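You operate a simulated robot arm through the tools that you are given. There is no shell and no other tool.

Carry out the task below with a simulated robot arm. There is one attempt and no reset: what you move stays moved.

## Task
Flush the drip line into the drip tray with the white dial off.
Fine: dial off first; pump on, flush valve open for a few seconds and shut; then pump off and drip valve shut.

Only the result counts: the job must be done as asked and must still hold three seconds after the hand-in. Knocking over, shifting, dropping, spilling or breaking anything else fails it.

## Robot
A 7-joint arm with a fingered hand, fixed in place. Base frame: the origin is at the foot of the arm, x ahead of it, y to its left, z up; the work surface is at about z = 762. Units: mm, degrees, N and s.
With the tool pointing down near the work surface it reaches from about 420 to 880 mm from the base axis. Its first joint turns from -143.0 to 143.0 degrees. Payload 3 kg.
The tool frame sits at the grasp point between the pads (the TCP): z along the fingers, y along the line on which they close. The tips reach 26 mm beyond it. The gripper opens to 148 mm. The gripper's body begins 73 mm behind the TCP. The gripper is a hand of 3 fingers: y runs from the thumb to the fingers, the wrist lies at [0, 0, -229] in the tool frame.
Orientation is told as [roll, pitch, yaw] about the base's x, y, z axes, in that order, counted from this pose: with the fingers straight down and closing along the base's y, the tool's x points along the base's -x, its y along +y and its z along -z.

## Interface
- The arm moves only by the tool drive_tool. Its argument "motion" is one flat list of numbers, 6 for each row, row after row: the turn, a rotation vector about the tool's x, y, z in degrees, then the shift along the tool's x, y, z in m. In form: [ax, ay, az, tx, ty, tz, ax, ay, az, tx, ty, tz, ...]. A call has 1 to 20 rows; each row is the pose to reach, as a shift and turn from the pose commanded when the call began, along the tool's axes at that moment. Rows are played at 5 a second. More than 50 mm and 8.6 degrees between two rows, and nothing of the call is played. A pose out of reach is approached as far as the arm can. The call stops where the force on the tool passes 40 N (or 10 N more than at its start, if that is more) or the arm is blocked; 0.2 s more then pass. In this call time passes only in rows, and 0.2 s behind the last. It gives the time, the measured TCP pose, the force on the tool (base axes), the opening and the grip force at its end, in the units of the frame above (readings bear some noise), with the torque about the TCP (base axes, N m) and any sound that the robot's microphone picked up.
- Cameras (640 x 400 px; columns grow to the right, rows downward): "scene" is fixed at [51.9, 649.7, 1193.7]; the picture's right is [-0.59, -0.80, 0.00], its down [-0.34, 0.25, -0.90] and it looks along [0.73, -0.54, -0.43] (base axes); focal length 342 px, centre (320, 200). "wrist" rides on the gripper at [68, -39, -90] in the tool frame; the picture's right is [0.50, 0.87, 0.00], its down [-0.66, 0.38, -0.65] and it looks along [-0.57, 0.33, 0.76] (tool axes); focal length 222 px, centre (320, 200). There is no depth. A picture from a camera that has moved, and an enlarged one, comes with that camera's place and axes in the base frame and with its lens.
- get_image(camera): a new picture of that camera. No time passes.
- lift_body(by): slides the trunk up (or, below 0, down) by that many mm; the arm rides with it, the base frame stays. It gives what a move gives, with no picture.
- curl_fingers(finger1, finger2, thumb_bend): sets how far each is bent, from 0 (flat) to 1 (curled in); at 0.3 the hand is open as for a grip, at 0.7 the pads meet at the TCP. One left out holds its place. A second passes; each finger stops where it meets its share of the squeeze, and holds until it gets a number again. It is the only way to open and close the hand. It gives what a move gives, with no picture; readings hold the bend of each and the force on the fingers (four entries, about 0 where the hand has none), thumb and palm.
- enlarge(camera, box): a new picture of the part [left, top, right, bottom] of that camera's present view, enlarged. No time passes.
- hand_in(): hands the job in; it is judged then, once.

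Places have to be worked out from the pictures, the camera data and where the tool is seen. Open the gripper and draw the arm clear of the work before you hand the job in, unless the task says otherwise.

The tools are called after "Call:" by a JSON object that holds its "method" and its "body". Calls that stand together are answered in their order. drive_tool: Moves the arm, as the interface text tells. Its arguments: {"type":"object","properties":{"motion":{"type":"array","items":{"type":"number"}}},"required":["motion"]} The other tools are called the same way: lift_body (by) slides the trunk up or down; curl_fingers (finger1, finger2, thumb_bend) moves the fingers one by one; get_image (camera) takes a picture; enlarge (camera, box) takes an enlarged picture of a part of a camera's view; hand_in () hands the job in.

At the start:

```text
t: 0.0
eef_pos: [888.3, -166.7, 903.0]
tcp_rot: [-0.1, 0.0, 0.0]
force: [0.0, -0.9, 0.3]
torque: [-0.02, 0.06, 0.02]
gripper_width: 147.8
gripper_force: 0.0
shape: jaw
bend: [0.3, 0.3, 0.3]
finger forces: [0.0, 0.0, 0.0, 0.1, 0.1, 0.0]
trunk travel left (down, up): [-650.0, 240.0]
```

scene: 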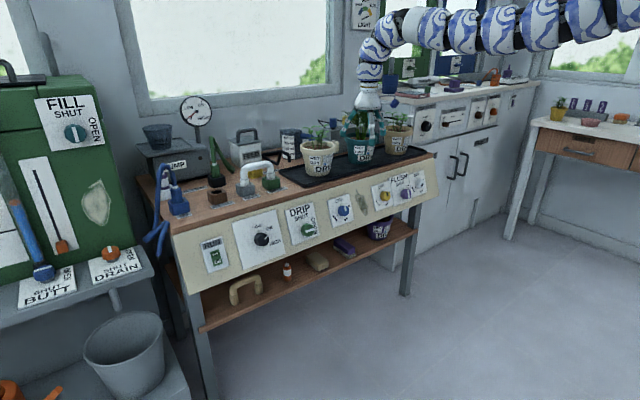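
wrist: 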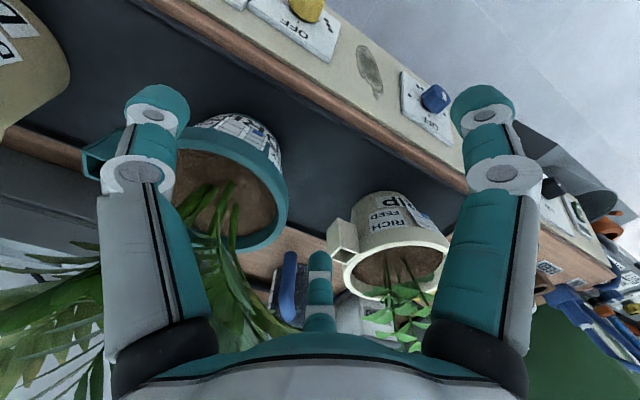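

The scene shows a bench with a front panel of knobs and dials. I take enlarged pictures of the panel to read the labels.

Call:
{"method": "enlarge", "body": {"camera": "scene", "box": [180, 180, 340, 280]}}

Call:
{"method": "enlarge", "body": {"camera": "scene", "box": [320, 150, 448, 230]}}

Call:
{"method": "enlarge", "body": {"camera": "scene", "box": [130, 90, 290, 190]}}

Call:
{"method": "enlarge", "body": {"camera": "scene", "box": [0, 80, 160, 320]}}

Call:
{"method": "enlarge", "body": {"camera": "scene", "box": [270, 90, 430, 190]}}

Call:
{"method": "enlarge", "body": {"camera": "scene", "box": [380, 70, 540, 170]}}

```text
4.00 times, centred on (260, 230) of scene
camera zoom: at [51.9, 649.7, 1193.7], right [-0.59, -0.8, 0.0], down [-0.34, 0.25, -0.9], along [0.73, -0.54, -0.43], focal length 1367 px, centre (560, 80)
```

zoom: 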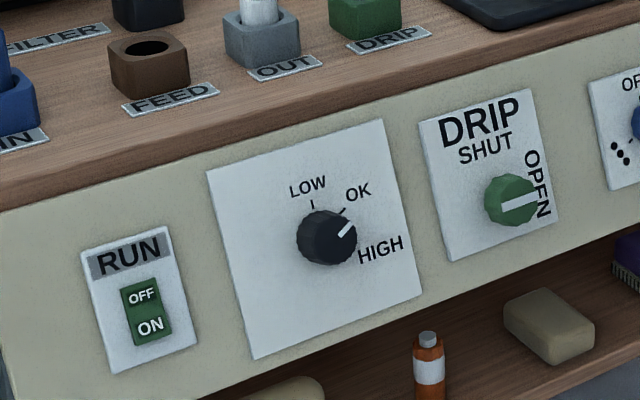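

```text
5.00 times, centred on (384, 190) of scene
camera zoom: at [51.9, 649.7, 1193.7], right [-0.59, -0.8, 0.0], down [-0.34, 0.25, -0.9], along [0.73, -0.54, -0.43], focal length 1709 px, centre (0, 250)
```

zoom: 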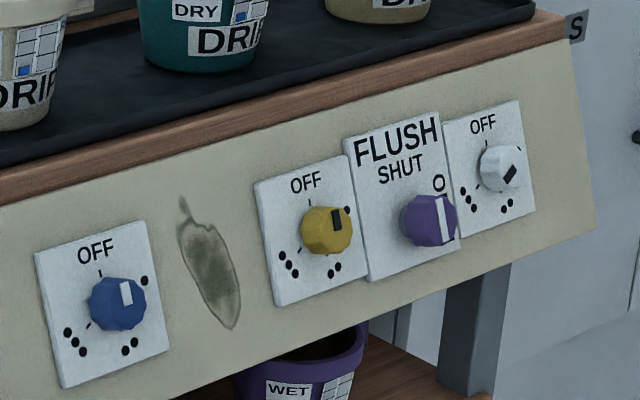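

```text
4.00 times, centred on (210, 140) of scene
camera zoom: at [51.9, 649.7, 1193.7], right [-0.59, -0.8, 0.0], down [-0.34, 0.25, -0.9], along [0.73, -0.54, -0.43], focal length 1367 px, centre (760, 440)
```

zoom: 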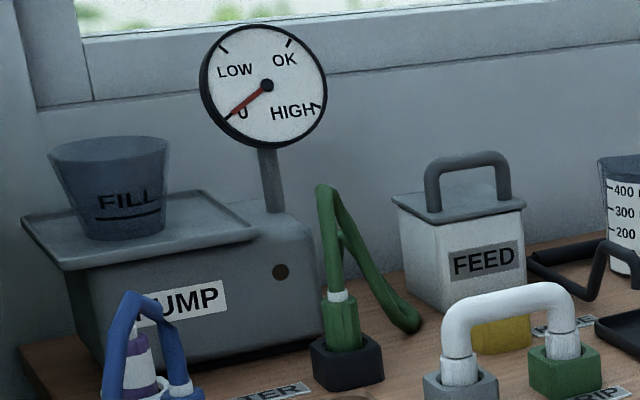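

```text
1.67 times, centred on (80, 200) of scene
camera zoom: at [51.9, 649.7, 1193.7], right [-0.59, -0.8, 0.0], down [-0.34, 0.25, -0.9], along [0.73, -0.54, -0.43], focal length 570 px, centre (720, 200)
```

zoom: 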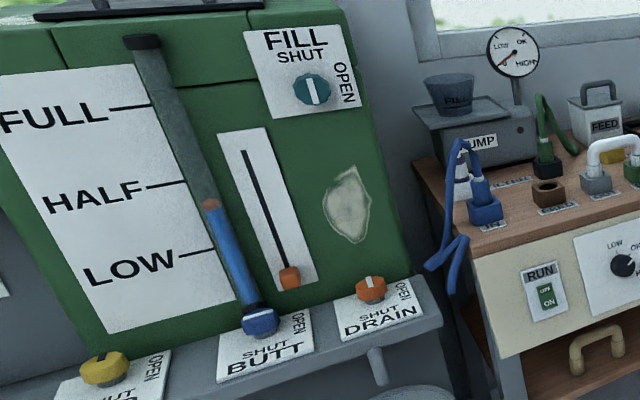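

```text
4.00 times, centred on (350, 140) of scene
camera zoom: at [51.9, 649.7, 1193.7], right [-0.59, -0.8, 0.0], down [-0.34, 0.25, -0.9], along [0.73, -0.54, -0.43], focal length 1367 px, centre (200, 440)
```

zoom: 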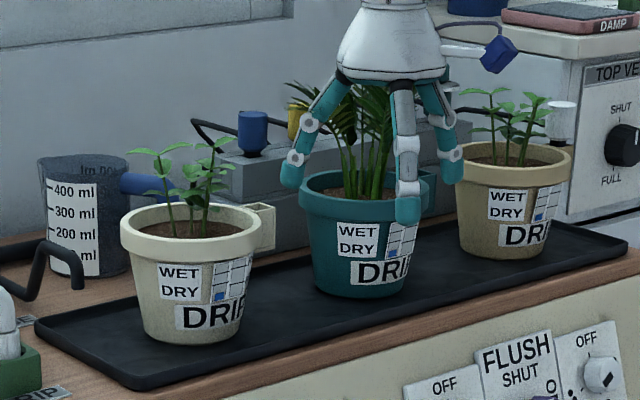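

```text
4.00 times, centred on (460, 120) of scene
camera zoom: at [51.9, 649.7, 1193.7], right [-0.59, -0.8, 0.0], down [-0.34, 0.25, -0.9], along [0.73, -0.54, -0.43], focal length 1367 px, centre (-240, 520)
```

zoom: 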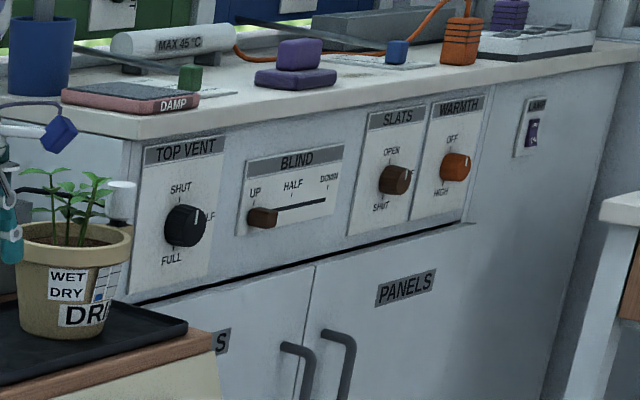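

The panel faces the robot, at about x=860. I zoom in further to read the pointer positions on the dials and valves.

Call:
{"method": "enlarge", "body": {"camera": "scene", "box": [400, 165, 432, 205]}}

Call:
{"method": "enlarge", "body": {"camera": "scene", "box": [365, 170, 413, 215]}}

Call:
{"method": "enlarge", "body": {"camera": "scene", "box": [320, 185, 368, 230]}}

Call:
{"method": "enlarge", "body": {"camera": "scene", "box": [280, 195, 328, 250]}}

Call:
{"method": "enlarge", "body": {"camera": "scene", "box": [195, 230, 237, 280]}}

Call:
{"method": "enlarge", "body": {"camera": "scene", "box": [0, 230, 160, 310]}}

```text
10.00 times, centred on (416, 185) of scene
camera zoom: at [51.9, 649.7, 1193.7], right [-0.59, -0.8, 0.0], down [-0.34, 0.25, -0.9], along [0.73, -0.54, -0.43], focal length 3418 px, centre (-640, 350)
```

zoom: 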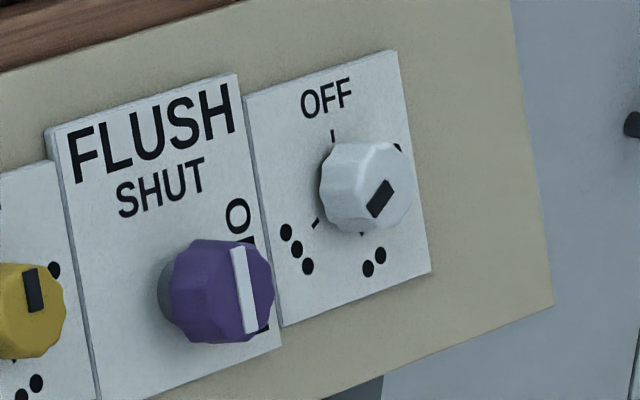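

```text
8.89 times, centred on (389, 192) of scene
camera zoom: at [51.9, 649.7, 1193.7], right [-0.59, -0.8, 0.0], down [-0.34, 0.25, -0.9], along [0.73, -0.54, -0.43], focal length 3038 px, centre (-293, 267)
```

zoom: 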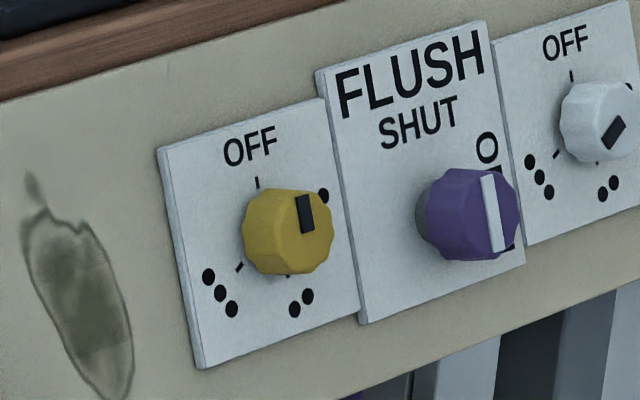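

```text
8.89 times, centred on (344, 208) of scene
camera zoom: at [51.9, 649.7, 1193.7], right [-0.59, -0.8, 0.0], down [-0.34, 0.25, -0.9], along [0.73, -0.54, -0.43], focal length 3038 px, centre (107, 133)
```

zoom: 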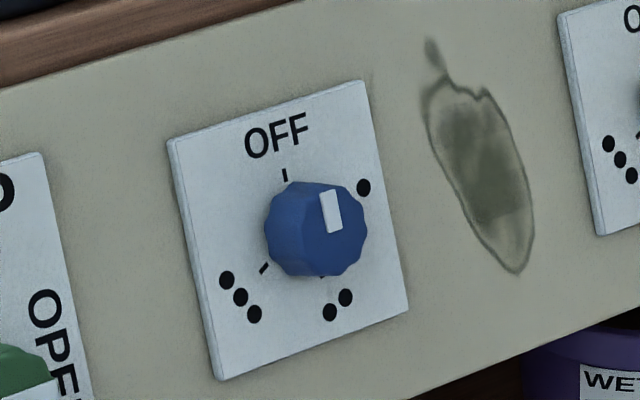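

```text
7.27 times, centred on (304, 222) of scene
camera zoom: at [51.9, 649.7, 1193.7], right [-0.59, -0.8, 0.0], down [-0.34, 0.25, -0.9], along [0.73, -0.54, -0.43], focal length 2486 px, centre (436, 36)
```

zoom: 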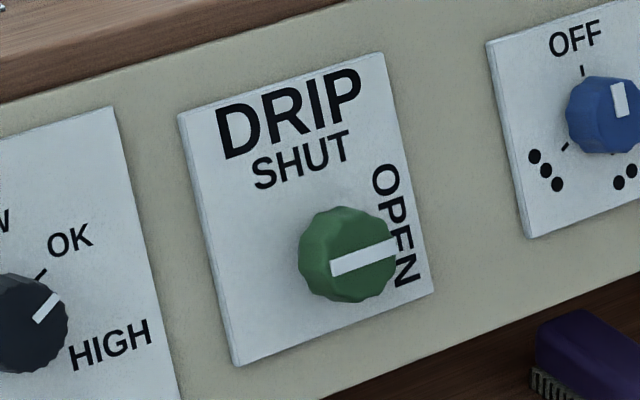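

```text
8.00 times, centred on (216, 255) of scene
camera zoom: at [51.9, 649.7, 1193.7], right [-0.59, -0.8, 0.0], down [-0.34, 0.25, -0.9], along [0.73, -0.54, -0.43], focal length 2734 px, centre (1152, -240)
```

zoom: 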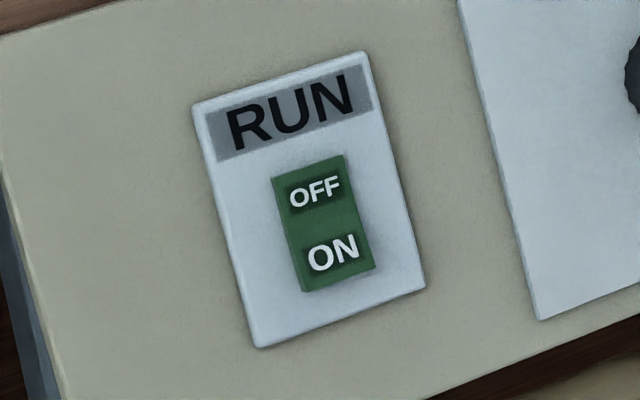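

```text
4.00 times, centred on (80, 270) of scene
camera zoom: at [51.9, 649.7, 1193.7], right [-0.59, -0.8, 0.0], down [-0.34, 0.25, -0.9], along [0.73, -0.54, -0.43], focal length 1367 px, centre (1280, -80)
```

zoom: 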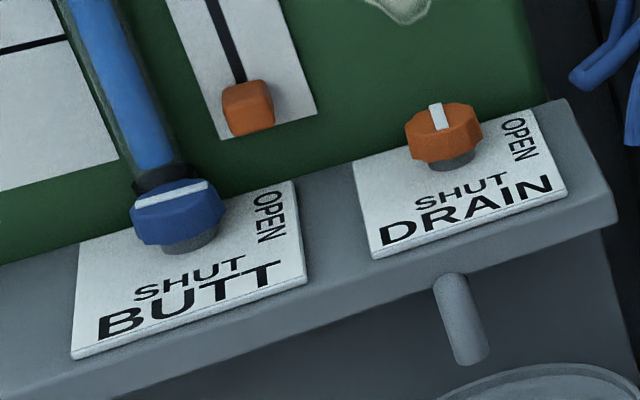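

The valves read clearly: BUTT and DRIP are open, FLUSH is shut, the blue and yellow dials are OFF, the white dial is at three dots, and the gauge is at 0, so the pump is off. The hand has three fingers at 120° and sits in front of the teal pot, so I first draw it straight back, away from the plants.

Call:
{"method": "drive_tool", "body": {"motion": [0, 0, 0, 0.03, 0, 0, 0, 0, 0, 0.065, 0, -0.005, 0, 0, 0, 0.1, 0, -0.01, 0, 0, 0, 0.14, 0, -0.01, 0, 0, 0, 0.18, 0, -0.01, 0, 0, 0, 0.22, 0, -0.01]}}

Call:
{"method": "get_image", "body": {"camera": "scene"}}

Call:
{"method": "get_image", "body": {"camera": "wrist"}}

```text
t: 1.4
eef_pos: [667.9, -167.5, 914.4]
tcp_rot: [-0.1, 0.1, 0.0]
force: [0.1, -0.9, 0.0]
torque: [0.01, -0.01, 0.01]
gripper_width: 147.9
gripper_force: 0.1
shape: jaw
bend: [0.3, 0.3, 0.3]
finger forces: [0.0, 0.0, 0.0, 0.0, 0.1, 0.0]
trunk travel left (down, up): [-650.0, 240.0]
```

```text
taken
```

scene: 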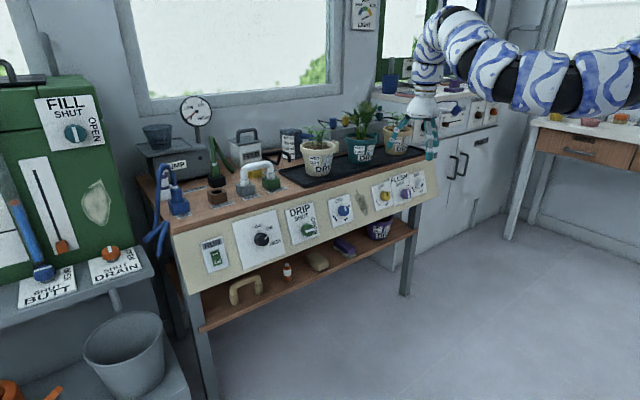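

```text
taken
camera wrist: at [599.8, -206.9, 1003.8], right [-0.5, 0.87, 0.0], down [0.66, 0.38, 0.65], along [0.57, 0.33, -0.76], focal length 222 px, centre (320, 200)
```

wrist: 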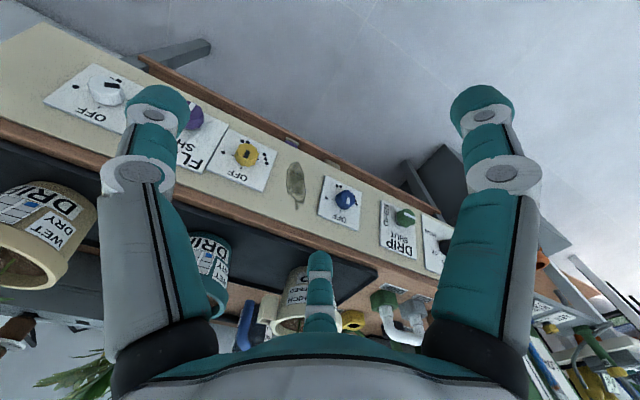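

The arm is clear. I enlarge the wrist view to triangulate the panel and its knobs against the scene camera.

Call:
{"method": "enlarge", "body": {"camera": "wrist", "box": [30, 20, 270, 170]}}

Call:
{"method": "enlarge", "body": {"camera": "wrist", "box": [230, 120, 470, 270]}}

Call:
{"method": "enlarge", "body": {"camera": "wrist", "box": [520, 200, 640, 400]}}

```text
2.67 times, centred on (150, 95) of wrist
camera zoom: at [599.8, -206.9, 1003.8], right [-0.5, 0.87, 0.0], down [0.66, 0.38, 0.65], along [0.57, 0.33, -0.76], focal length 592 px, centre (773, 480)
```

zoom: 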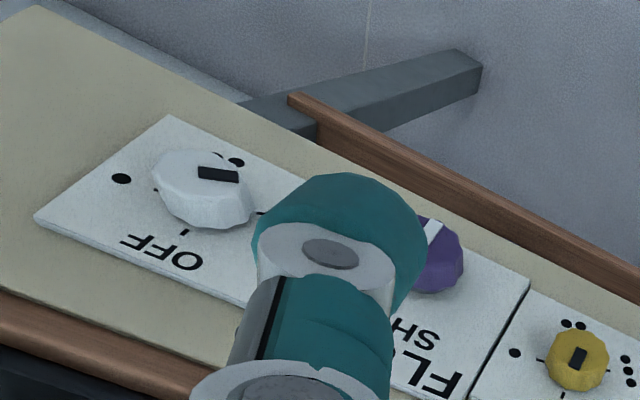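

```text
2.67 times, centred on (350, 195) of wrist
camera zoom: at [599.8, -206.9, 1003.8], right [-0.5, 0.87, 0.0], down [0.66, 0.38, 0.65], along [0.57, 0.33, -0.76], focal length 592 px, centre (240, 213)
```

zoom: 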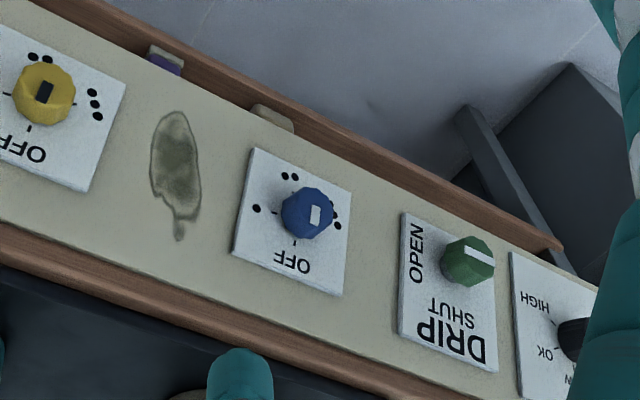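

```text
2.00 times, centred on (580, 300) of wrist
camera zoom: at [599.8, -206.9, 1003.8], right [-0.5, 0.87, 0.0], down [0.66, 0.38, 0.65], along [0.57, 0.33, -0.76], focal length 444 px, centre (-200, 0)
```

zoom: 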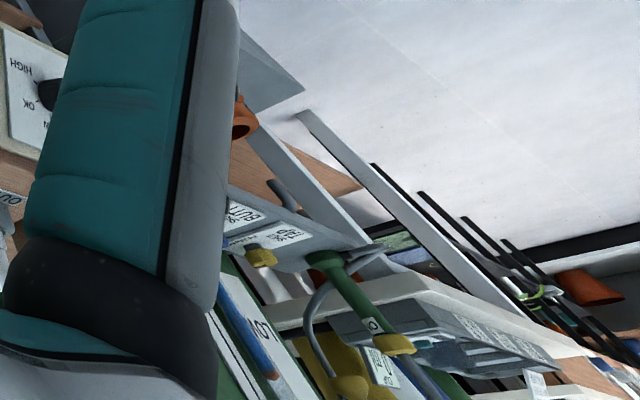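

The triangulated panel leans back about 20° from vertical, with the caps near x≈820 and z≈655–673. The y positions are white ≈ -417, flush ≈ -323, drip ≈ +133 and RUN ≈ +418. I pitch the hand to face the panel and move to a stand-off in front of the white dial.

Call:
{"method": "drive_tool", "body": {"motion": [0, -7, 0, 0.0017, -0.025, 0.0177, 0, -14, 0, 0.0034, -0.05, 0.0354, 0, -21, 0, 0.0051, -0.075, 0.0531, 0, -28, 0, 0.0068, -0.1, 0.0708, 0, -35, 0, 0.0085, -0.125, 0.0885, 0, -42, 0, 0.0102, -0.15, 0.1062, 0, -49, 0, 0.0119, -0.175, 0.1239, 0, -56, 0, 0.0136, -0.2, 0.1416, 0, -63, 0, 0.0153, -0.225, 0.1593, 0, -69.7, 0, 0.017, -0.25, 0.177]}}

Call:
{"method": "get_image", "body": {"camera": "scene"}}

Call:
{"method": "get_image", "body": {"camera": "wrist"}}

```text
t: 3.8
eef_pos: [533.2, -585.4, 716.2]
tcp_rot: [2.5, -67.4, -22.8]
force: [-0.5, 0.1, -0.1]
torque: [-0.03, 0.05, -0.07]
gripper_width: 147.9
gripper_force: 0.0
shape: jaw
bend: [0.3, 0.3, 0.3]
finger forces: [0.1, 0.0, 0.0, 0.1, 0.1, 0.1]
trunk travel left (down, up): [-650.0, 240.0]
stopped in row 10: the arm was blocked; the commanded pose is now the measured one
```

```text
taken
```

scene: 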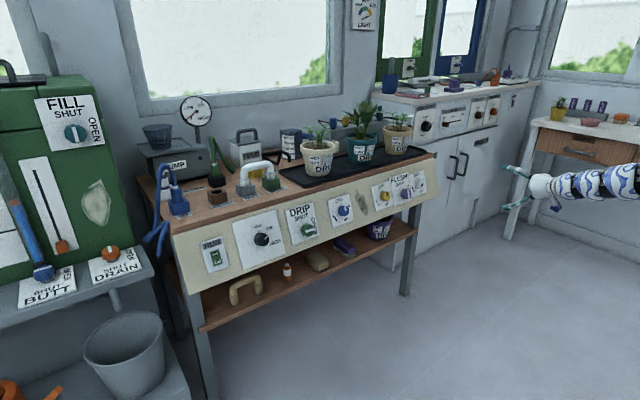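

```text
taken
camera wrist: at [416.5, -583.6, 687.3], right [0.12, 0.89, -0.45], down [-0.2, 0.46, 0.86], along [0.97, -0.02, 0.24], focal length 222 px, centre (320, 200)
```

wrist: 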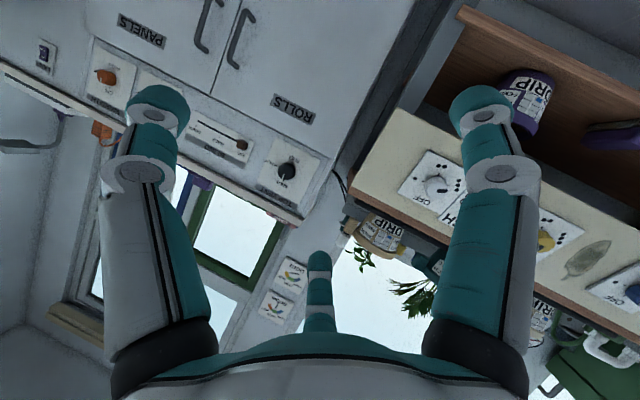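

The arm could not follow to that pose: it stopped at (533,-585,716) with yaw -23°, probably at a joint limit at this height. I swing back toward the centre while restoring yaw 0 and see how it follows.

Call:
{"method": "drive_tool", "body": {"motion": [-2.64, 0.04, -1.09, -0.0044, 0.038, -0.0017, -5.28, 0.08, -2.18, -0.0088, 0.076, -0.0035, -7.9, 0.11, -3.26, -0.0132, 0.114, -0.0052, -10.55, 0.15, -4.35, -0.0175, 0.152, -0.007, -13.2, 0.19, -5.44, -0.022, 0.19, -0.0087, -15.8, 0.22, -6.5, -0.0263, 0.229, -0.0104, -18.5, 0.26, -7.6, -0.0307, 0.267, -0.0122, -21.1, 0.3, -8.7, -0.0351, 0.305, -0.0139]}}

Call:
{"method": "get_image", "body": {"camera": "scene"}}

```text
t: 5.6
eef_pos: [639.6, -300.5, 762.1]
tcp_rot: [2.7, -67.6, -0.1]
force: [0.4, -0.3, -0.5]
torque: [-0.02, 0.0, 0.04]
gripper_width: 148.0
gripper_force: 0.0
shape: jaw
bend: [0.3, 0.3, 0.3]
finger forces: [0.0, 0.0, 0.0, 0.0, 0.0, 0.1]
trunk travel left (down, up): [-650.0, 240.0]
```

```text
taken
```

scene: 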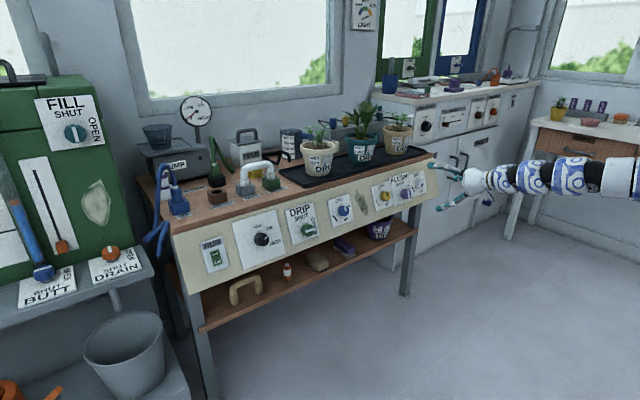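

The pose at (640,-300,762) was reached cleanly. Next I correct roll and pitch to match the panel normal and go to 130 mm in front of the white dial.

Call:
{"method": "drive_tool", "body": {"motion": [0.68, -0.53, 0, 0.0041, -0.0302, 0.0211, 1.35, -1.05, 0, 0.0082, -0.0603, 0.0423, 2.03, -1.6, 0, 0.0123, -0.0905, 0.0634, 2.7, -2.1, 0, 0.0164, -0.1206, 0.0845]}}

Call:
{"method": "get_image", "body": {"camera": "scene"}}

Call:
{"method": "get_image", "body": {"camera": "wrist"}}

```text
t: 6.6
eef_pos: [716.6, -416.8, 708.7]
tcp_rot: [0.3, -69.7, -0.5]
force: [0.4, 0.2, 0.1]
torque: [0.0, -0.02, -0.02]
gripper_width: 148.2
gripper_force: 0.1
shape: jaw
bend: [0.3, 0.3, 0.3]
finger forces: [0.1, 0.0, 0.0, 0.0, 0.0, 0.1]
trunk travel left (down, up): [-650.0, 240.0]
```

```text
taken
```

scene: 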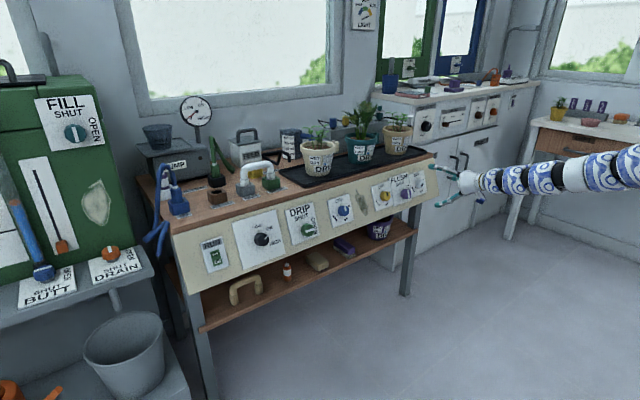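

```text
taken
camera wrist: at [608.2, -456.1, 676.5], right [-0.17, 0.87, -0.47], down [-0.39, 0.38, 0.84], along [0.91, 0.32, 0.27], focal length 222 px, centre (320, 200)
```

wrist: 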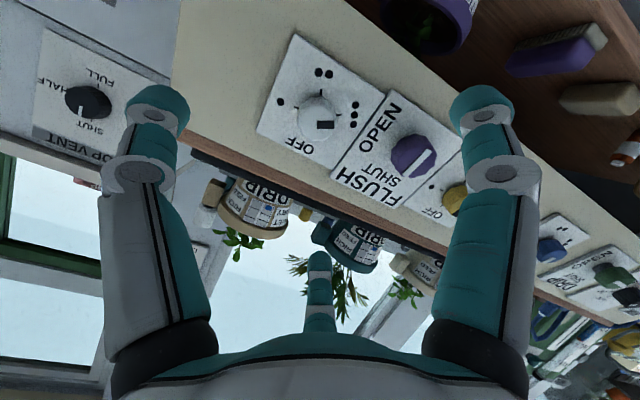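

The white dial sits close to the tool axis now. I enlarge the wrist view to measure its centre and read its pointer.

Call:
{"method": "enlarge", "body": {"camera": "wrist", "box": [240, 40, 480, 190]}}

Call:
{"method": "enlarge", "body": {"camera": "scene", "box": [372, 145, 500, 225]}}

```text
2.67 times, centred on (360, 115) of wrist
camera zoom: at [608.2, -456.1, 676.5], right [-0.17, 0.87, -0.47], down [-0.39, 0.38, 0.84], along [0.91, 0.32, 0.27], focal length 592 px, centre (213, 427)
```

zoom: 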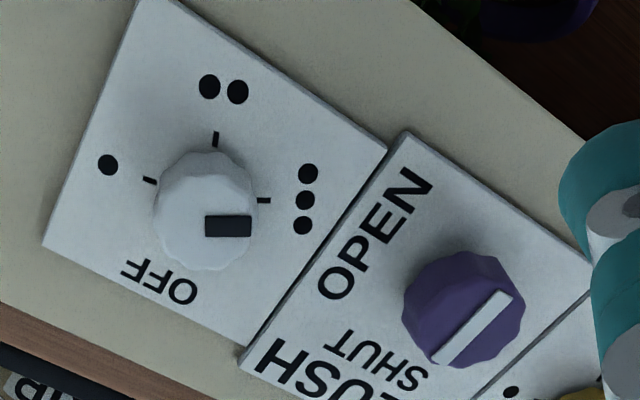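

```text
5.00 times, centred on (436, 185) of scene
camera zoom: at [51.9, 649.7, 1193.7], right [-0.59, -0.8, 0.0], down [-0.34, 0.25, -0.9], along [0.73, -0.54, -0.43], focal length 1709 px, centre (-260, 275)
```

zoom: 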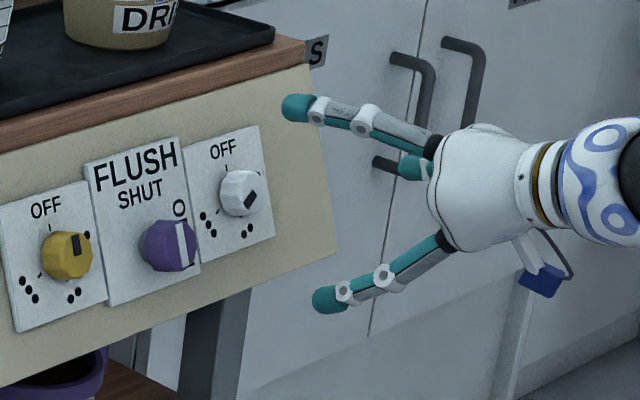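

The white dial is at three dots (ticks about 80° apart). Its centre is within about 2 mm of the tool axis and its face is about 24 mm off the plate. I partly close the fingers so they clear the neighbouring knobs, and check the look.

Call:
{"method": "curl_fingers", "body": {"finger1": 0.5, "finger2": 0.5, "thumb_bend": 0.5}}

Call:
{"method": "drive_tool", "body": {"motion": [0, 0, 8, 0, -0.002, 0, 0, 0, 16, 0, -0.002, 0, 0, 0, 24, 0, -0.002, 0, 0, 0, 32, 0, -0.002, 0, 0, 0, 40, 0, -0.002, 0, 0, 0, 48, 0, -0.002, 0, 0, 0, 56, 0, -0.002, 0, 0, 0, 60, 0, -0.002, 0]}}

Call:
{"method": "get_image", "body": {"camera": "wrist"}}

Call:
{"method": "enlarge", "body": {"camera": "scene", "box": [372, 145, 500, 225]}}

```text
t: 7.6
eef_pos: [716.7, -416.5, 709.8]
tcp_rot: [0.2, -69.7, -0.2]
force: [-0.2, -0.4, 0.6]
torque: [-0.02, -0.01, 0.01]
gripper_width: 62.5
gripper_force: 0.0
shape: fingers
bend: [0.5, 0.5, 0.5]
finger forces: [0.0, 0.1, 0.1, 0.1, 0.0, 0.1]
trunk travel left (down, up): [-650.0, 240.0]
```

```text
t: 9.4
eef_pos: [716.8, -421.1, 710.7]
tcp_rot: [67.0, -27.8, -78.8]
force: [-0.3, -0.3, -0.2]
torque: [-0.02, 0.02, 0.03]
gripper_width: 62.7
gripper_force: 0.0
shape: fingers
bend: [0.5, 0.5, 0.5]
finger forces: [0.0, 0.0, 0.1, 0.0, 0.0, 0.1]
trunk travel left (down, up): [-650.0, 240.0]
```

```text
taken
camera wrist: at [607.6, -381.1, 678.3], right [0.18, 0.86, 0.47], down [-0.39, -0.38, 0.84], along [0.91, -0.33, 0.27], focal length 222 px, centre (320, 200)
```

wrist: 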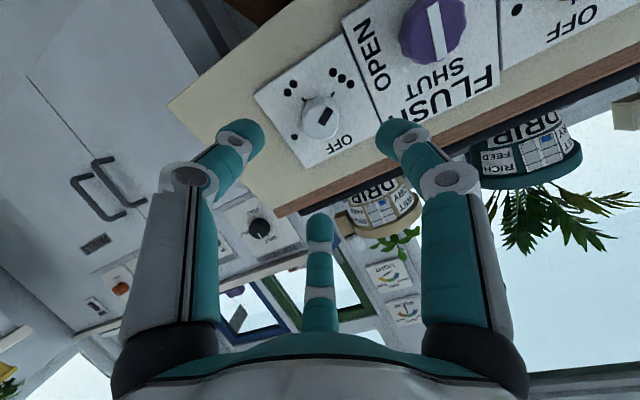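

```text
5.00 times, centred on (436, 185) of scene
camera zoom: at [51.9, 649.7, 1193.7], right [-0.59, -0.8, 0.0], down [-0.34, 0.25, -0.9], along [0.73, -0.54, -0.43], focal length 1709 px, centre (-260, 275)
```

zoom: 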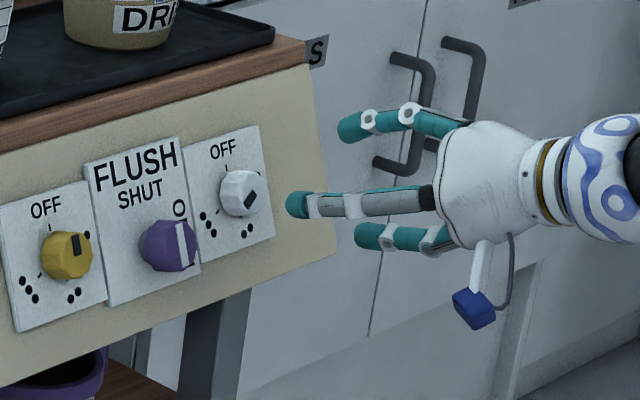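

The +60° roll was reached cleanly. Before gripping anything, I test the roll range in free air by turning 120° the other way, to -60°.

Call:
{"method": "drive_tool", "body": {"motion": [0, 0, -8, 0, 0, 0, 0, 0, -16, 0, 0, 0, 0, 0, -24, 0, 0, 0, 0, 0, -32, 0, 0, 0, 0, 0, -40, 0, 0, 0, 0, 0, -48, 0, 0, 0, 0, 0, -56, 0, 0, 0, 0, 0, -64, 0, 0, 0, 0, 0, -72, 0, 0, 0, 0, 0, -80, 0, 0, 0, 0, 0, -88, 0, 0, 0, 0, 0, -96, 0, 0, 0, 0, 0, -104, 0, 0, 0, 0, 0, -112, 0, 0, 0, 0, 0, -120, 0, 0, 0]}}

Call:
{"method": "get_image", "body": {"camera": "wrist"}}

```text
t: 12.6
eef_pos: [716.8, -419.8, 709.8]
tcp_rot: [-67.0, -27.9, 78.7]
force: [1.5, 0.3, -0.2]
torque: [0.0, 0.02, 0.04]
gripper_width: 62.6
gripper_force: 0.1
shape: fingers
bend: [0.5, 0.5, 0.5]
finger forces: [0.1, 0.1, 0.0, 0.1, 0.1, 0.1]
trunk travel left (down, up): [-650.0, 240.0]
```

```text
taken
camera wrist: at [630.5, -498.0, 740.9], right [-0.35, 0.0, -0.94], down [-0.61, 0.76, 0.23], along [0.71, 0.65, -0.26], focal length 222 px, centre (320, 200)
```

wrist: 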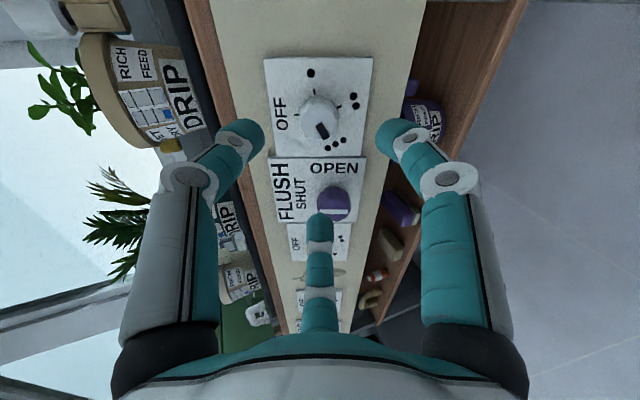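

The ±60° roll range works. I enlarge this view to check how the dial sits against the tool axis.

Call:
{"method": "enlarge", "body": {"camera": "wrist", "box": [240, 50, 400, 150]}}

```text
4.00 times, centred on (320, 100) of wrist
camera zoom: at [630.5, -498.0, 740.9], right [-0.35, 0.0, -0.94], down [-0.61, 0.76, 0.23], along [0.71, 0.65, -0.26], focal length 888 px, centre (320, 600)
```

zoom: 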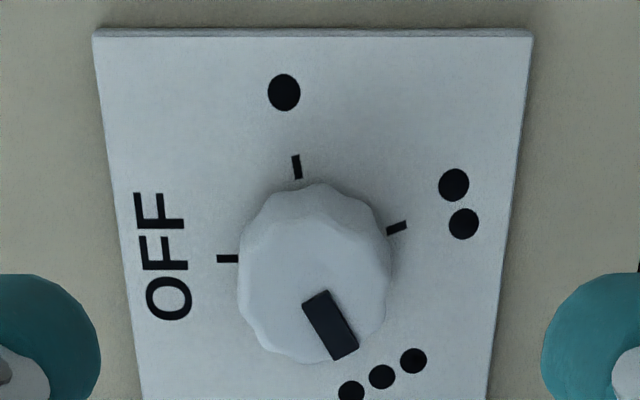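

The ticks confirm 80° steps (OFF, 80, 160, 240), and the dial axis is within about 1 mm of the tool axis. I roll back to +60° while advancing to about 60 mm above the plate.

Call:
{"method": "drive_tool", "body": {"motion": [0, 0, 8, -0.0005, -0.0009, 0.0045, 0, 0, 16, -0.0005, -0.0009, 0.009, 0, 0, 24, -0.0005, -0.0009, 0.0135, 0, 0, 32, -0.0005, -0.0009, 0.018, 0, 0, 40, -0.0005, -0.0009, 0.0225, 0, 0, 48, -0.0005, -0.0009, 0.027, 0, 0, 56, -0.0005, -0.0009, 0.0315, 0, 0, 64, -0.0005, -0.0009, 0.036, 0, 0, 72, -0.0005, -0.0009, 0.0405, 0, 0, 80, -0.0005, -0.0009, 0.045, 0, 0, 88, -0.0005, -0.0009, 0.0495, 0, 0, 96, -0.0005, -0.0009, 0.054, 0, 0, 104, -0.0005, -0.0009, 0.0585, 0, 0, 112, -0.0005, -0.0009, 0.063, 0, 0, 120, -0.0005, -0.0009, 0.068]}}

Call:
{"method": "get_image", "body": {"camera": "wrist"}}

Call:
{"method": "enlarge", "body": {"camera": "scene", "box": [372, 145, 500, 225]}}

```text
t: 15.8
eef_pos: [782.4, -420.6, 685.6]
tcp_rot: [67.0, -27.8, -78.9]
force: [0.2, 0.4, 0.1]
torque: [0.0, -0.01, -0.01]
gripper_width: 62.9
gripper_force: 0.0
shape: fingers
bend: [0.5, 0.5, 0.5]
finger forces: [0.0, 0.0, 0.1, 0.0, 0.0, 0.0]
trunk travel left (down, up): [-650.0, 240.0]
```

```text
taken
camera wrist: at [672.7, -381.1, 653.9], right [0.18, 0.86, 0.47], down [-0.39, -0.38, 0.84], along [0.9, -0.33, 0.27], focal length 222 px, centre (320, 200)
```

wrist: 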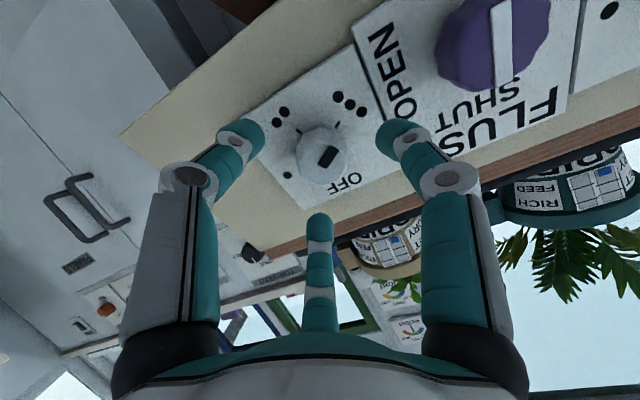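

```text
5.00 times, centred on (436, 185) of scene
camera zoom: at [51.9, 649.7, 1193.7], right [-0.59, -0.8, 0.0], down [-0.34, 0.25, -0.9], along [0.73, -0.54, -0.43], focal length 1709 px, centre (-260, 275)
```

zoom: 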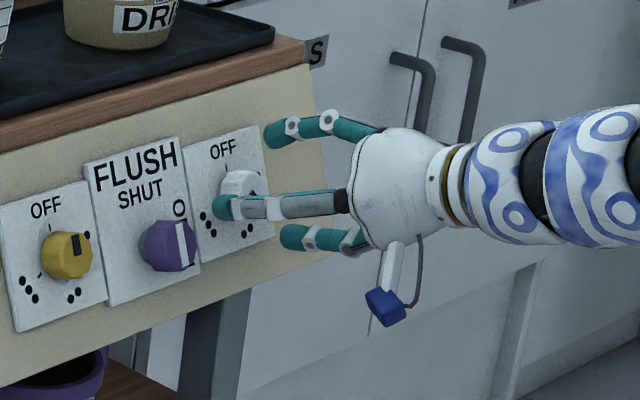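

The dial is centred on the axis. I advance about 28 mm so the fingertips straddle the knob, then close all three fingers on it.

Call:
{"method": "drive_tool", "body": {"motion": [0, 0, 0, 0, 0, 0.01, 0, 0, 0, 0, 0, 0.02, 0, 0, 0, 0, 0, 0.0275]}}

Call:
{"method": "get_image", "body": {"camera": "wrist"}}

Call:
{"method": "enlarge", "body": {"camera": "scene", "box": [372, 145, 500, 225]}}

```text
t: 16.6
eef_pos: [805.1, -421.3, 677.9]
tcp_rot: [66.9, -27.9, -79.0]
force: [-18.6, -0.8, 7.4]
torque: [-0.12, -0.8, -0.4]
gripper_width: 62.6
gripper_force: 10.7
shape: fingers
bend: [0.5, 0.49, 0.5]
finger forces: [0.5, 19.7, 0.0, 0.0, 1.0, 0.1]
trunk travel left (down, up): [-650.0, 240.0]
```

```text
taken
camera wrist: at [696.2, -381.3, 645.5], right [0.18, 0.86, 0.47], down [-0.39, -0.38, 0.84], along [0.9, -0.33, 0.27], focal length 222 px, centre (320, 200)
```

wrist: 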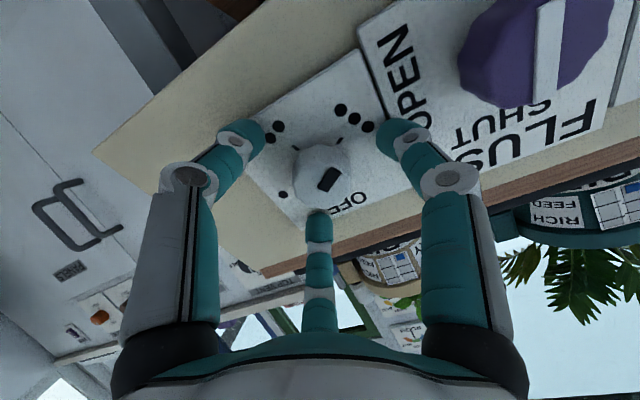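

```text
5.00 times, centred on (436, 185) of scene
camera zoom: at [51.9, 649.7, 1193.7], right [-0.59, -0.8, 0.0], down [-0.34, 0.25, -0.9], along [0.73, -0.54, -0.43], focal length 1709 px, centre (-260, 275)
```

zoom: 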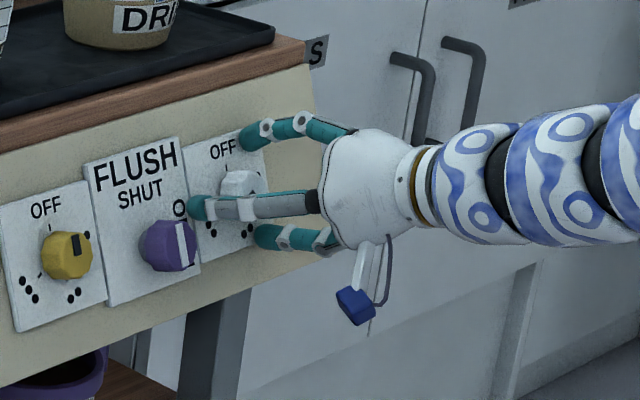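

Finger 2 touched the plate at about 20 N because the tips reach further when half open, so I back off 3.5 mm. Then I close the fingers on the knob.

Call:
{"method": "drive_tool", "body": {"motion": [0, 0, 0, 0, 0, -0.0035]}}

Call:
{"method": "curl_fingers", "body": {"finger1": 0.7, "finger2": 0.7, "thumb_bend": 0.7}}

Call:
{"method": "get_image", "body": {"camera": "wrist"}}

Call:
{"method": "enlarge", "body": {"camera": "scene", "box": [372, 145, 500, 225]}}

```text
t: 17.0
eef_pos: [803.4, -419.6, 678.7]
tcp_rot: [66.8, -27.9, -78.8]
force: [-1.3, -0.2, 0.4]
torque: [0.01, -0.04, -0.03]
gripper_width: 62.1
gripper_force: 0.1
shape: fingers
bend: [0.5, 0.5, 0.5]
finger forces: [0.3, 0.9, 0.0, 0.1, 0.1, 0.1]
trunk travel left (down, up): [-650.0, 240.0]
```

```text
t: 18.0
eef_pos: [803.4, -419.4, 680.0]
tcp_rot: [66.9, -27.9, -78.8]
force: [1.5, 0.2, -4.1]
torque: [0.03, 0.04, 0.0]
gripper_width: 24.1
gripper_force: 12.3
shape: fingers
bend: [0.61, 0.61, 0.64]
finger forces: [7.7, 7.0, 0.0, 0.0, 10.4, 0.1]
trunk travel left (down, up): [-650.0, 240.0]
```

```text
taken
camera wrist: at [695.4, -380.9, 645.9], right [0.18, 0.86, 0.47], down [-0.39, -0.38, 0.84], along [0.91, -0.33, 0.27], focal length 222 px, centre (320, 200)
```

wrist: 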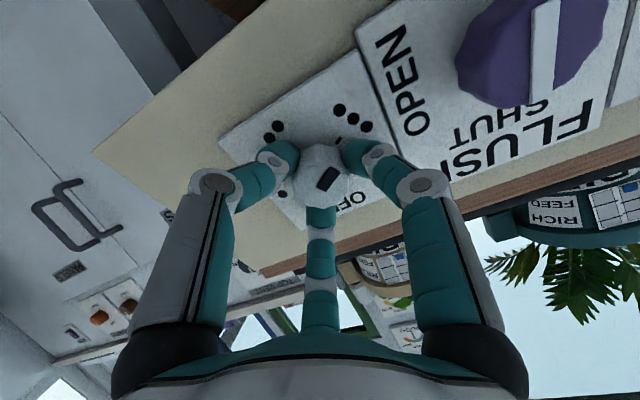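

```text
5.00 times, centred on (436, 185) of scene
camera zoom: at [51.9, 649.7, 1193.7], right [-0.59, -0.8, 0.0], down [-0.34, 0.25, -0.9], along [0.73, -0.54, -0.43], focal length 1709 px, centre (-260, 275)
```

zoom: 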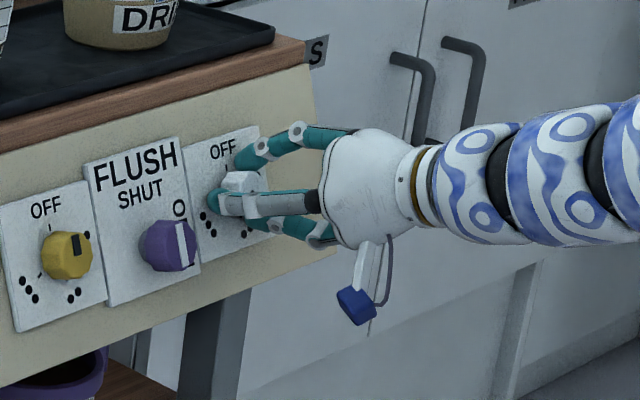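

All three fingers grip the knob with about 7–10 N each. I turn it anticlockwise by 120° (negative about the tool's z).

Call:
{"method": "drive_tool", "body": {"motion": [0, 0, -8, 0, 0, 0, 0, 0, -16, 0, 0, 0, 0, 0, -24, 0, 0, 0, 0, 0, -32, 0, 0, 0, 0, 0, -40, 0, 0, 0, 0, 0, -48, 0, 0, 0, 0, 0, -56, 0, 0, 0, 0, 0, -64, 0, 0, 0, 0, 0, -72, 0, 0, 0, 0, 0, -80, 0, 0, 0, 0, 0, -88, 0, 0, 0, 0, 0, -96, 0, 0, 0, 0, 0, -104, 0, 0, 0, 0, 0, -112, 0, 0, 0, 0, 0, -120, 0, 0, 0]}}

Call:
{"method": "get_image", "body": {"camera": "wrist"}}

Call:
{"method": "enlarge", "body": {"camera": "scene", "box": [372, 145, 500, 225]}}

```text
t: 21.2
eef_pos: [803.9, -419.6, 679.5]
tcp_rot: [-66.8, -27.9, 78.6]
force: [7.5, -0.6, 0.4]
torque: [0.0, -0.08, -0.04]
gripper_width: 24.7
gripper_force: 12.2
shape: fingers
bend: [0.62, 0.62, 0.63]
finger forces: [6.5, 7.2, 0.0, 0.1, 10.4, 0.1]
trunk travel left (down, up): [-650.0, 240.0]
```

```text
taken
camera wrist: at [718.0, -497.9, 710.3], right [-0.35, 0.0, -0.94], down [-0.61, 0.76, 0.23], along [0.71, 0.65, -0.26], focal length 222 px, centre (320, 200)
```

wrist: 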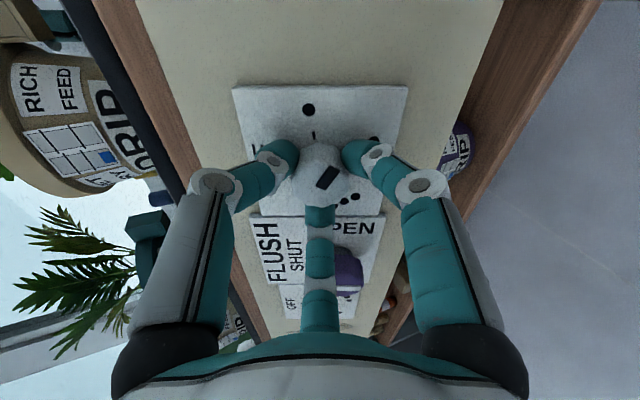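

```text
5.00 times, centred on (436, 185) of scene
camera zoom: at [51.9, 649.7, 1193.7], right [-0.59, -0.8, 0.0], down [-0.34, 0.25, -0.9], along [0.73, -0.54, -0.43], focal length 1709 px, centre (-260, 275)
```

zoom: 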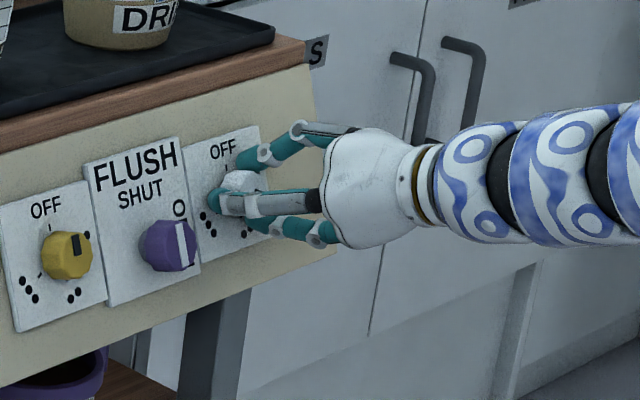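

The pointer turned with the hand, so the dial is now about midway between one and two dots. I release, roll back +120° slightly retracted, and regrip.

Call:
{"method": "curl_fingers", "body": {"finger1": 0.5, "finger2": 0.5, "thumb_bend": 0.5}}

Call:
{"method": "drive_tool", "body": {"motion": [0, 0, 0, 0, 0, -0.008, 0, 0, 8, 0, 0, -0.008, 0, 0, 16, 0, 0, -0.008, 0, 0, 24, 0, 0, -0.008, 0, 0, 32, 0, 0, -0.008, 0, 0, 40, 0, 0, -0.008, 0, 0, 48, 0, 0, -0.008, 0, 0, 56, 0, 0, -0.008, 0, 0, 64, 0, 0, -0.008, 0, 0, 72, 0, 0, -0.008, 0, 0, 80, 0, 0, -0.008, 0, 0, 88, 0, 0, -0.008, 0, 0, 96, 0, 0, -0.008, 0, 0, 104, 0, 0, -0.008, 0, 0, 112, 0, 0, -0.008, 0, 0, 120, 0, 0, -0.008, 0, 0, 120, 0, 0, 0]}}

Call:
{"method": "get_image", "body": {"camera": "wrist"}}

```text
t: 22.2
eef_pos: [803.5, -420.5, 680.4]
tcp_rot: [-66.9, -27.9, 78.5]
force: [-0.8, -0.5, -0.1]
torque: [-0.01, -0.01, -0.04]
gripper_width: 61.9
gripper_force: 0.0
shape: fingers
bend: [0.5, 0.5, 0.5]
finger forces: [0.0, 0.0, 0.0, 0.0, 0.0, 0.1]
trunk travel left (down, up): [-650.0, 240.0]
```

```text
t: 25.8
eef_pos: [803.9, -419.8, 679.6]
tcp_rot: [67.0, -27.8, -78.7]
force: [-0.3, 0.2, 0.7]
torque: [0.01, 0.0, 0.02]
gripper_width: 61.8
gripper_force: 0.1
shape: fingers
bend: [0.5, 0.5, 0.5]
finger forces: [0.0, 0.0, 0.1, 0.0, 0.1, 0.0]
trunk travel left (down, up): [-650.0, 240.0]
```

```text
taken
camera wrist: at [694.2, -380.4, 646.6], right [0.18, 0.86, 0.47], down [-0.39, -0.38, 0.84], along [0.91, -0.33, 0.27], focal length 222 px, centre (320, 200)
```

wrist: 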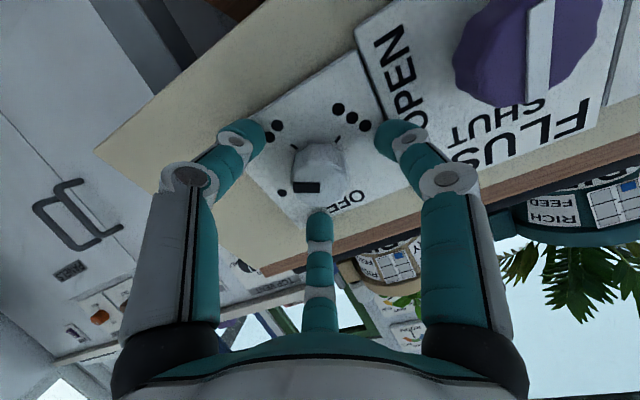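

The dial has settled on its own after release, so I enlarge the view to read the pointer.

Call:
{"method": "enlarge", "body": {"camera": "wrist", "box": [260, 100, 388, 220]}}

```text
3.33 times, centred on (324, 160) of wrist
camera zoom: at [694.2, -380.4, 646.6], right [0.18, 0.86, 0.47], down [-0.39, -0.38, 0.84], along [0.91, -0.33, 0.27], focal length 740 px, centre (307, 333)
```

zoom: 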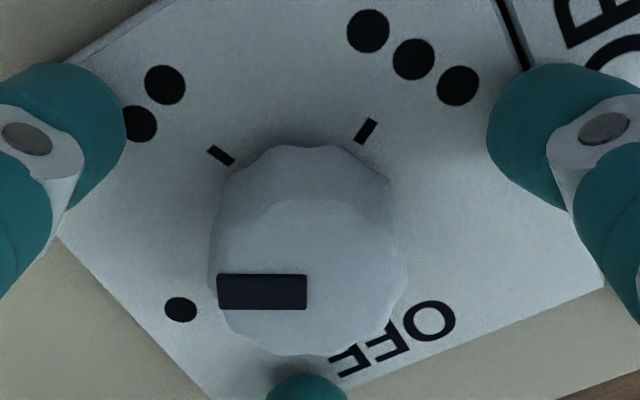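

The pointer now sits at one dot. I grip again and turn it 80° further anticlockwise to OFF.

Call:
{"method": "curl_fingers", "body": {"finger1": 0.7, "finger2": 0.7, "thumb_bend": 0.7}}

Call:
{"method": "drive_tool", "body": {"motion": [0, 0, -8, 0, 0, 0, 0, 0, -16, 0, 0, 0, 0, 0, -24, 0, 0, 0, 0, 0, -32, 0, 0, 0, 0, 0, -40, 0, 0, 0, 0, 0, -48, 0, 0, 0, 0, 0, -56, 0, 0, 0, 0, 0, -64, 0, 0, 0, 0, 0, -72, 0, 0, 0, 0, 0, -80, 0, 0, 0]}}

Call:
{"method": "curl_fingers", "body": {"finger1": 0.5, "finger2": 0.5, "thumb_bend": 0.5}}

Call:
{"method": "get_image", "body": {"camera": "wrist"}}

```text
t: 26.8
eef_pos: [803.5, -419.6, 678.7]
tcp_rot: [66.9, -27.9, -78.9]
force: [-3.2, -1.7, -3.1]
torque: [0.0, 0.06, -0.04]
gripper_width: 23.7
gripper_force: 13.4
shape: fingers
bend: [0.61, 0.61, 0.64]
finger forces: [7.4, 7.5, 0.0, 0.0, 11.7, 0.0]
trunk travel left (down, up): [-650.0, 240.0]
```

```text
t: 29.0
eef_pos: [803.6, -419.4, 680.4]
tcp_rot: [-42.9, -61.7, 46.5]
force: [-3.4, -5.5, 0.4]
torque: [-0.07, 0.07, -0.08]
gripper_width: 23.7
gripper_force: 13.8
shape: fingers
bend: [0.61, 0.62, 0.64]
finger forces: [8.6, 7.1, 0.0, 0.1, 11.9, 0.0]
trunk travel left (down, up): [-650.0, 240.0]
```

```text
t: 30.0
eef_pos: [802.4, -420.0, 679.0]
tcp_rot: [-42.7, -61.9, 46.2]
force: [0.3, 0.3, 0.2]
torque: [-0.02, -0.01, -0.01]
gripper_width: 61.6
gripper_force: 0.1
shape: fingers
bend: [0.5, 0.5, 0.5]
finger forces: [0.0, 0.1, 0.0, 0.0, 0.0, 0.0]
trunk travel left (down, up): [-650.0, 240.0]
```

```text
taken
camera wrist: at [700.4, -478.9, 663.4], right [-0.26, 0.64, -0.72], down [-0.44, 0.58, 0.68], along [0.86, 0.5, 0.13], focal length 222 px, centre (320, 200)
```

wrist: 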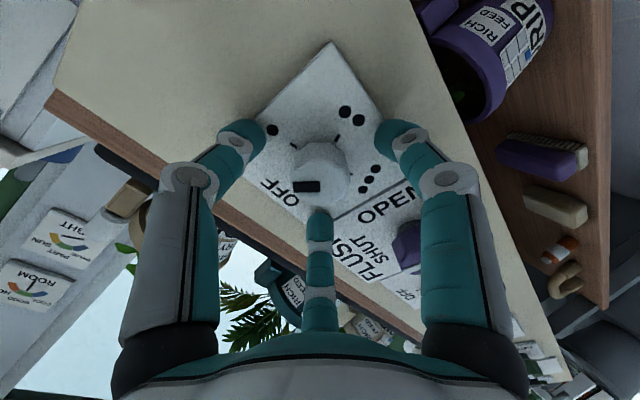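

The pointer appears to point at the OFF label. I retract about 90 mm straight off the panel and verify.

Call:
{"method": "drive_tool", "body": {"motion": [0, 0, 0, 0, 0, -0.03, 0, 0, 0, 0, 0, -0.06, 0, 0, 0, 0, 0, -0.09]}}

Call:
{"method": "enlarge", "body": {"camera": "wrist", "box": [240, 40, 480, 190]}}

Call:
{"method": "enlarge", "body": {"camera": "scene", "box": [372, 145, 500, 225]}}

```text
t: 30.8
eef_pos: [717.2, -421.1, 711.2]
tcp_rot: [-42.7, -61.9, 46.2]
force: [-0.1, 0.3, -0.1]
torque: [0.02, 0.01, -0.03]
gripper_width: 61.7
gripper_force: 0.2
shape: fingers
bend: [0.5, 0.5, 0.5]
finger forces: [0.1, 0.0, 0.1, 0.0, 0.0, 0.0]
trunk travel left (down, up): [-650.0, 240.0]
```

```text
2.67 times, centred on (360, 115) of wrist
camera zoom: at [614.2, -480.7, 694.0], right [-0.26, 0.64, -0.72], down [-0.44, 0.58, 0.68], along [0.86, 0.5, 0.13], focal length 592 px, centre (213, 427)
```

zoom: 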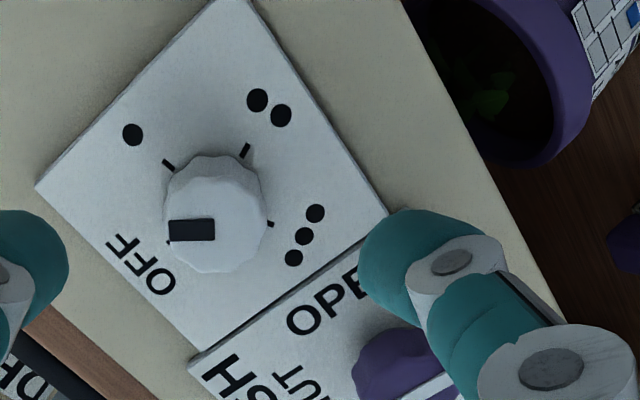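

```text
5.00 times, centred on (436, 185) of scene
camera zoom: at [51.9, 649.7, 1193.7], right [-0.59, -0.8, 0.0], down [-0.34, 0.25, -0.9], along [0.73, -0.54, -0.43], focal length 1709 px, centre (-260, 275)
```

zoom: 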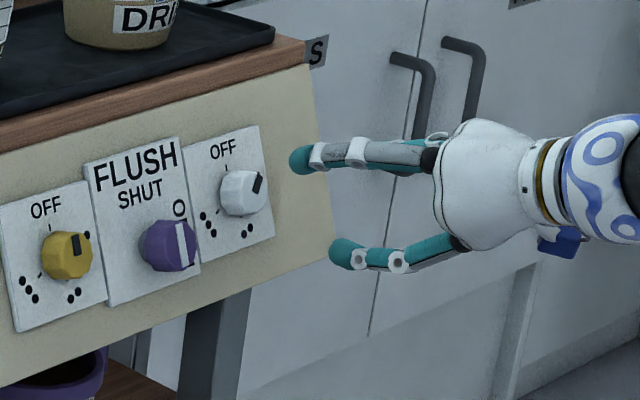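

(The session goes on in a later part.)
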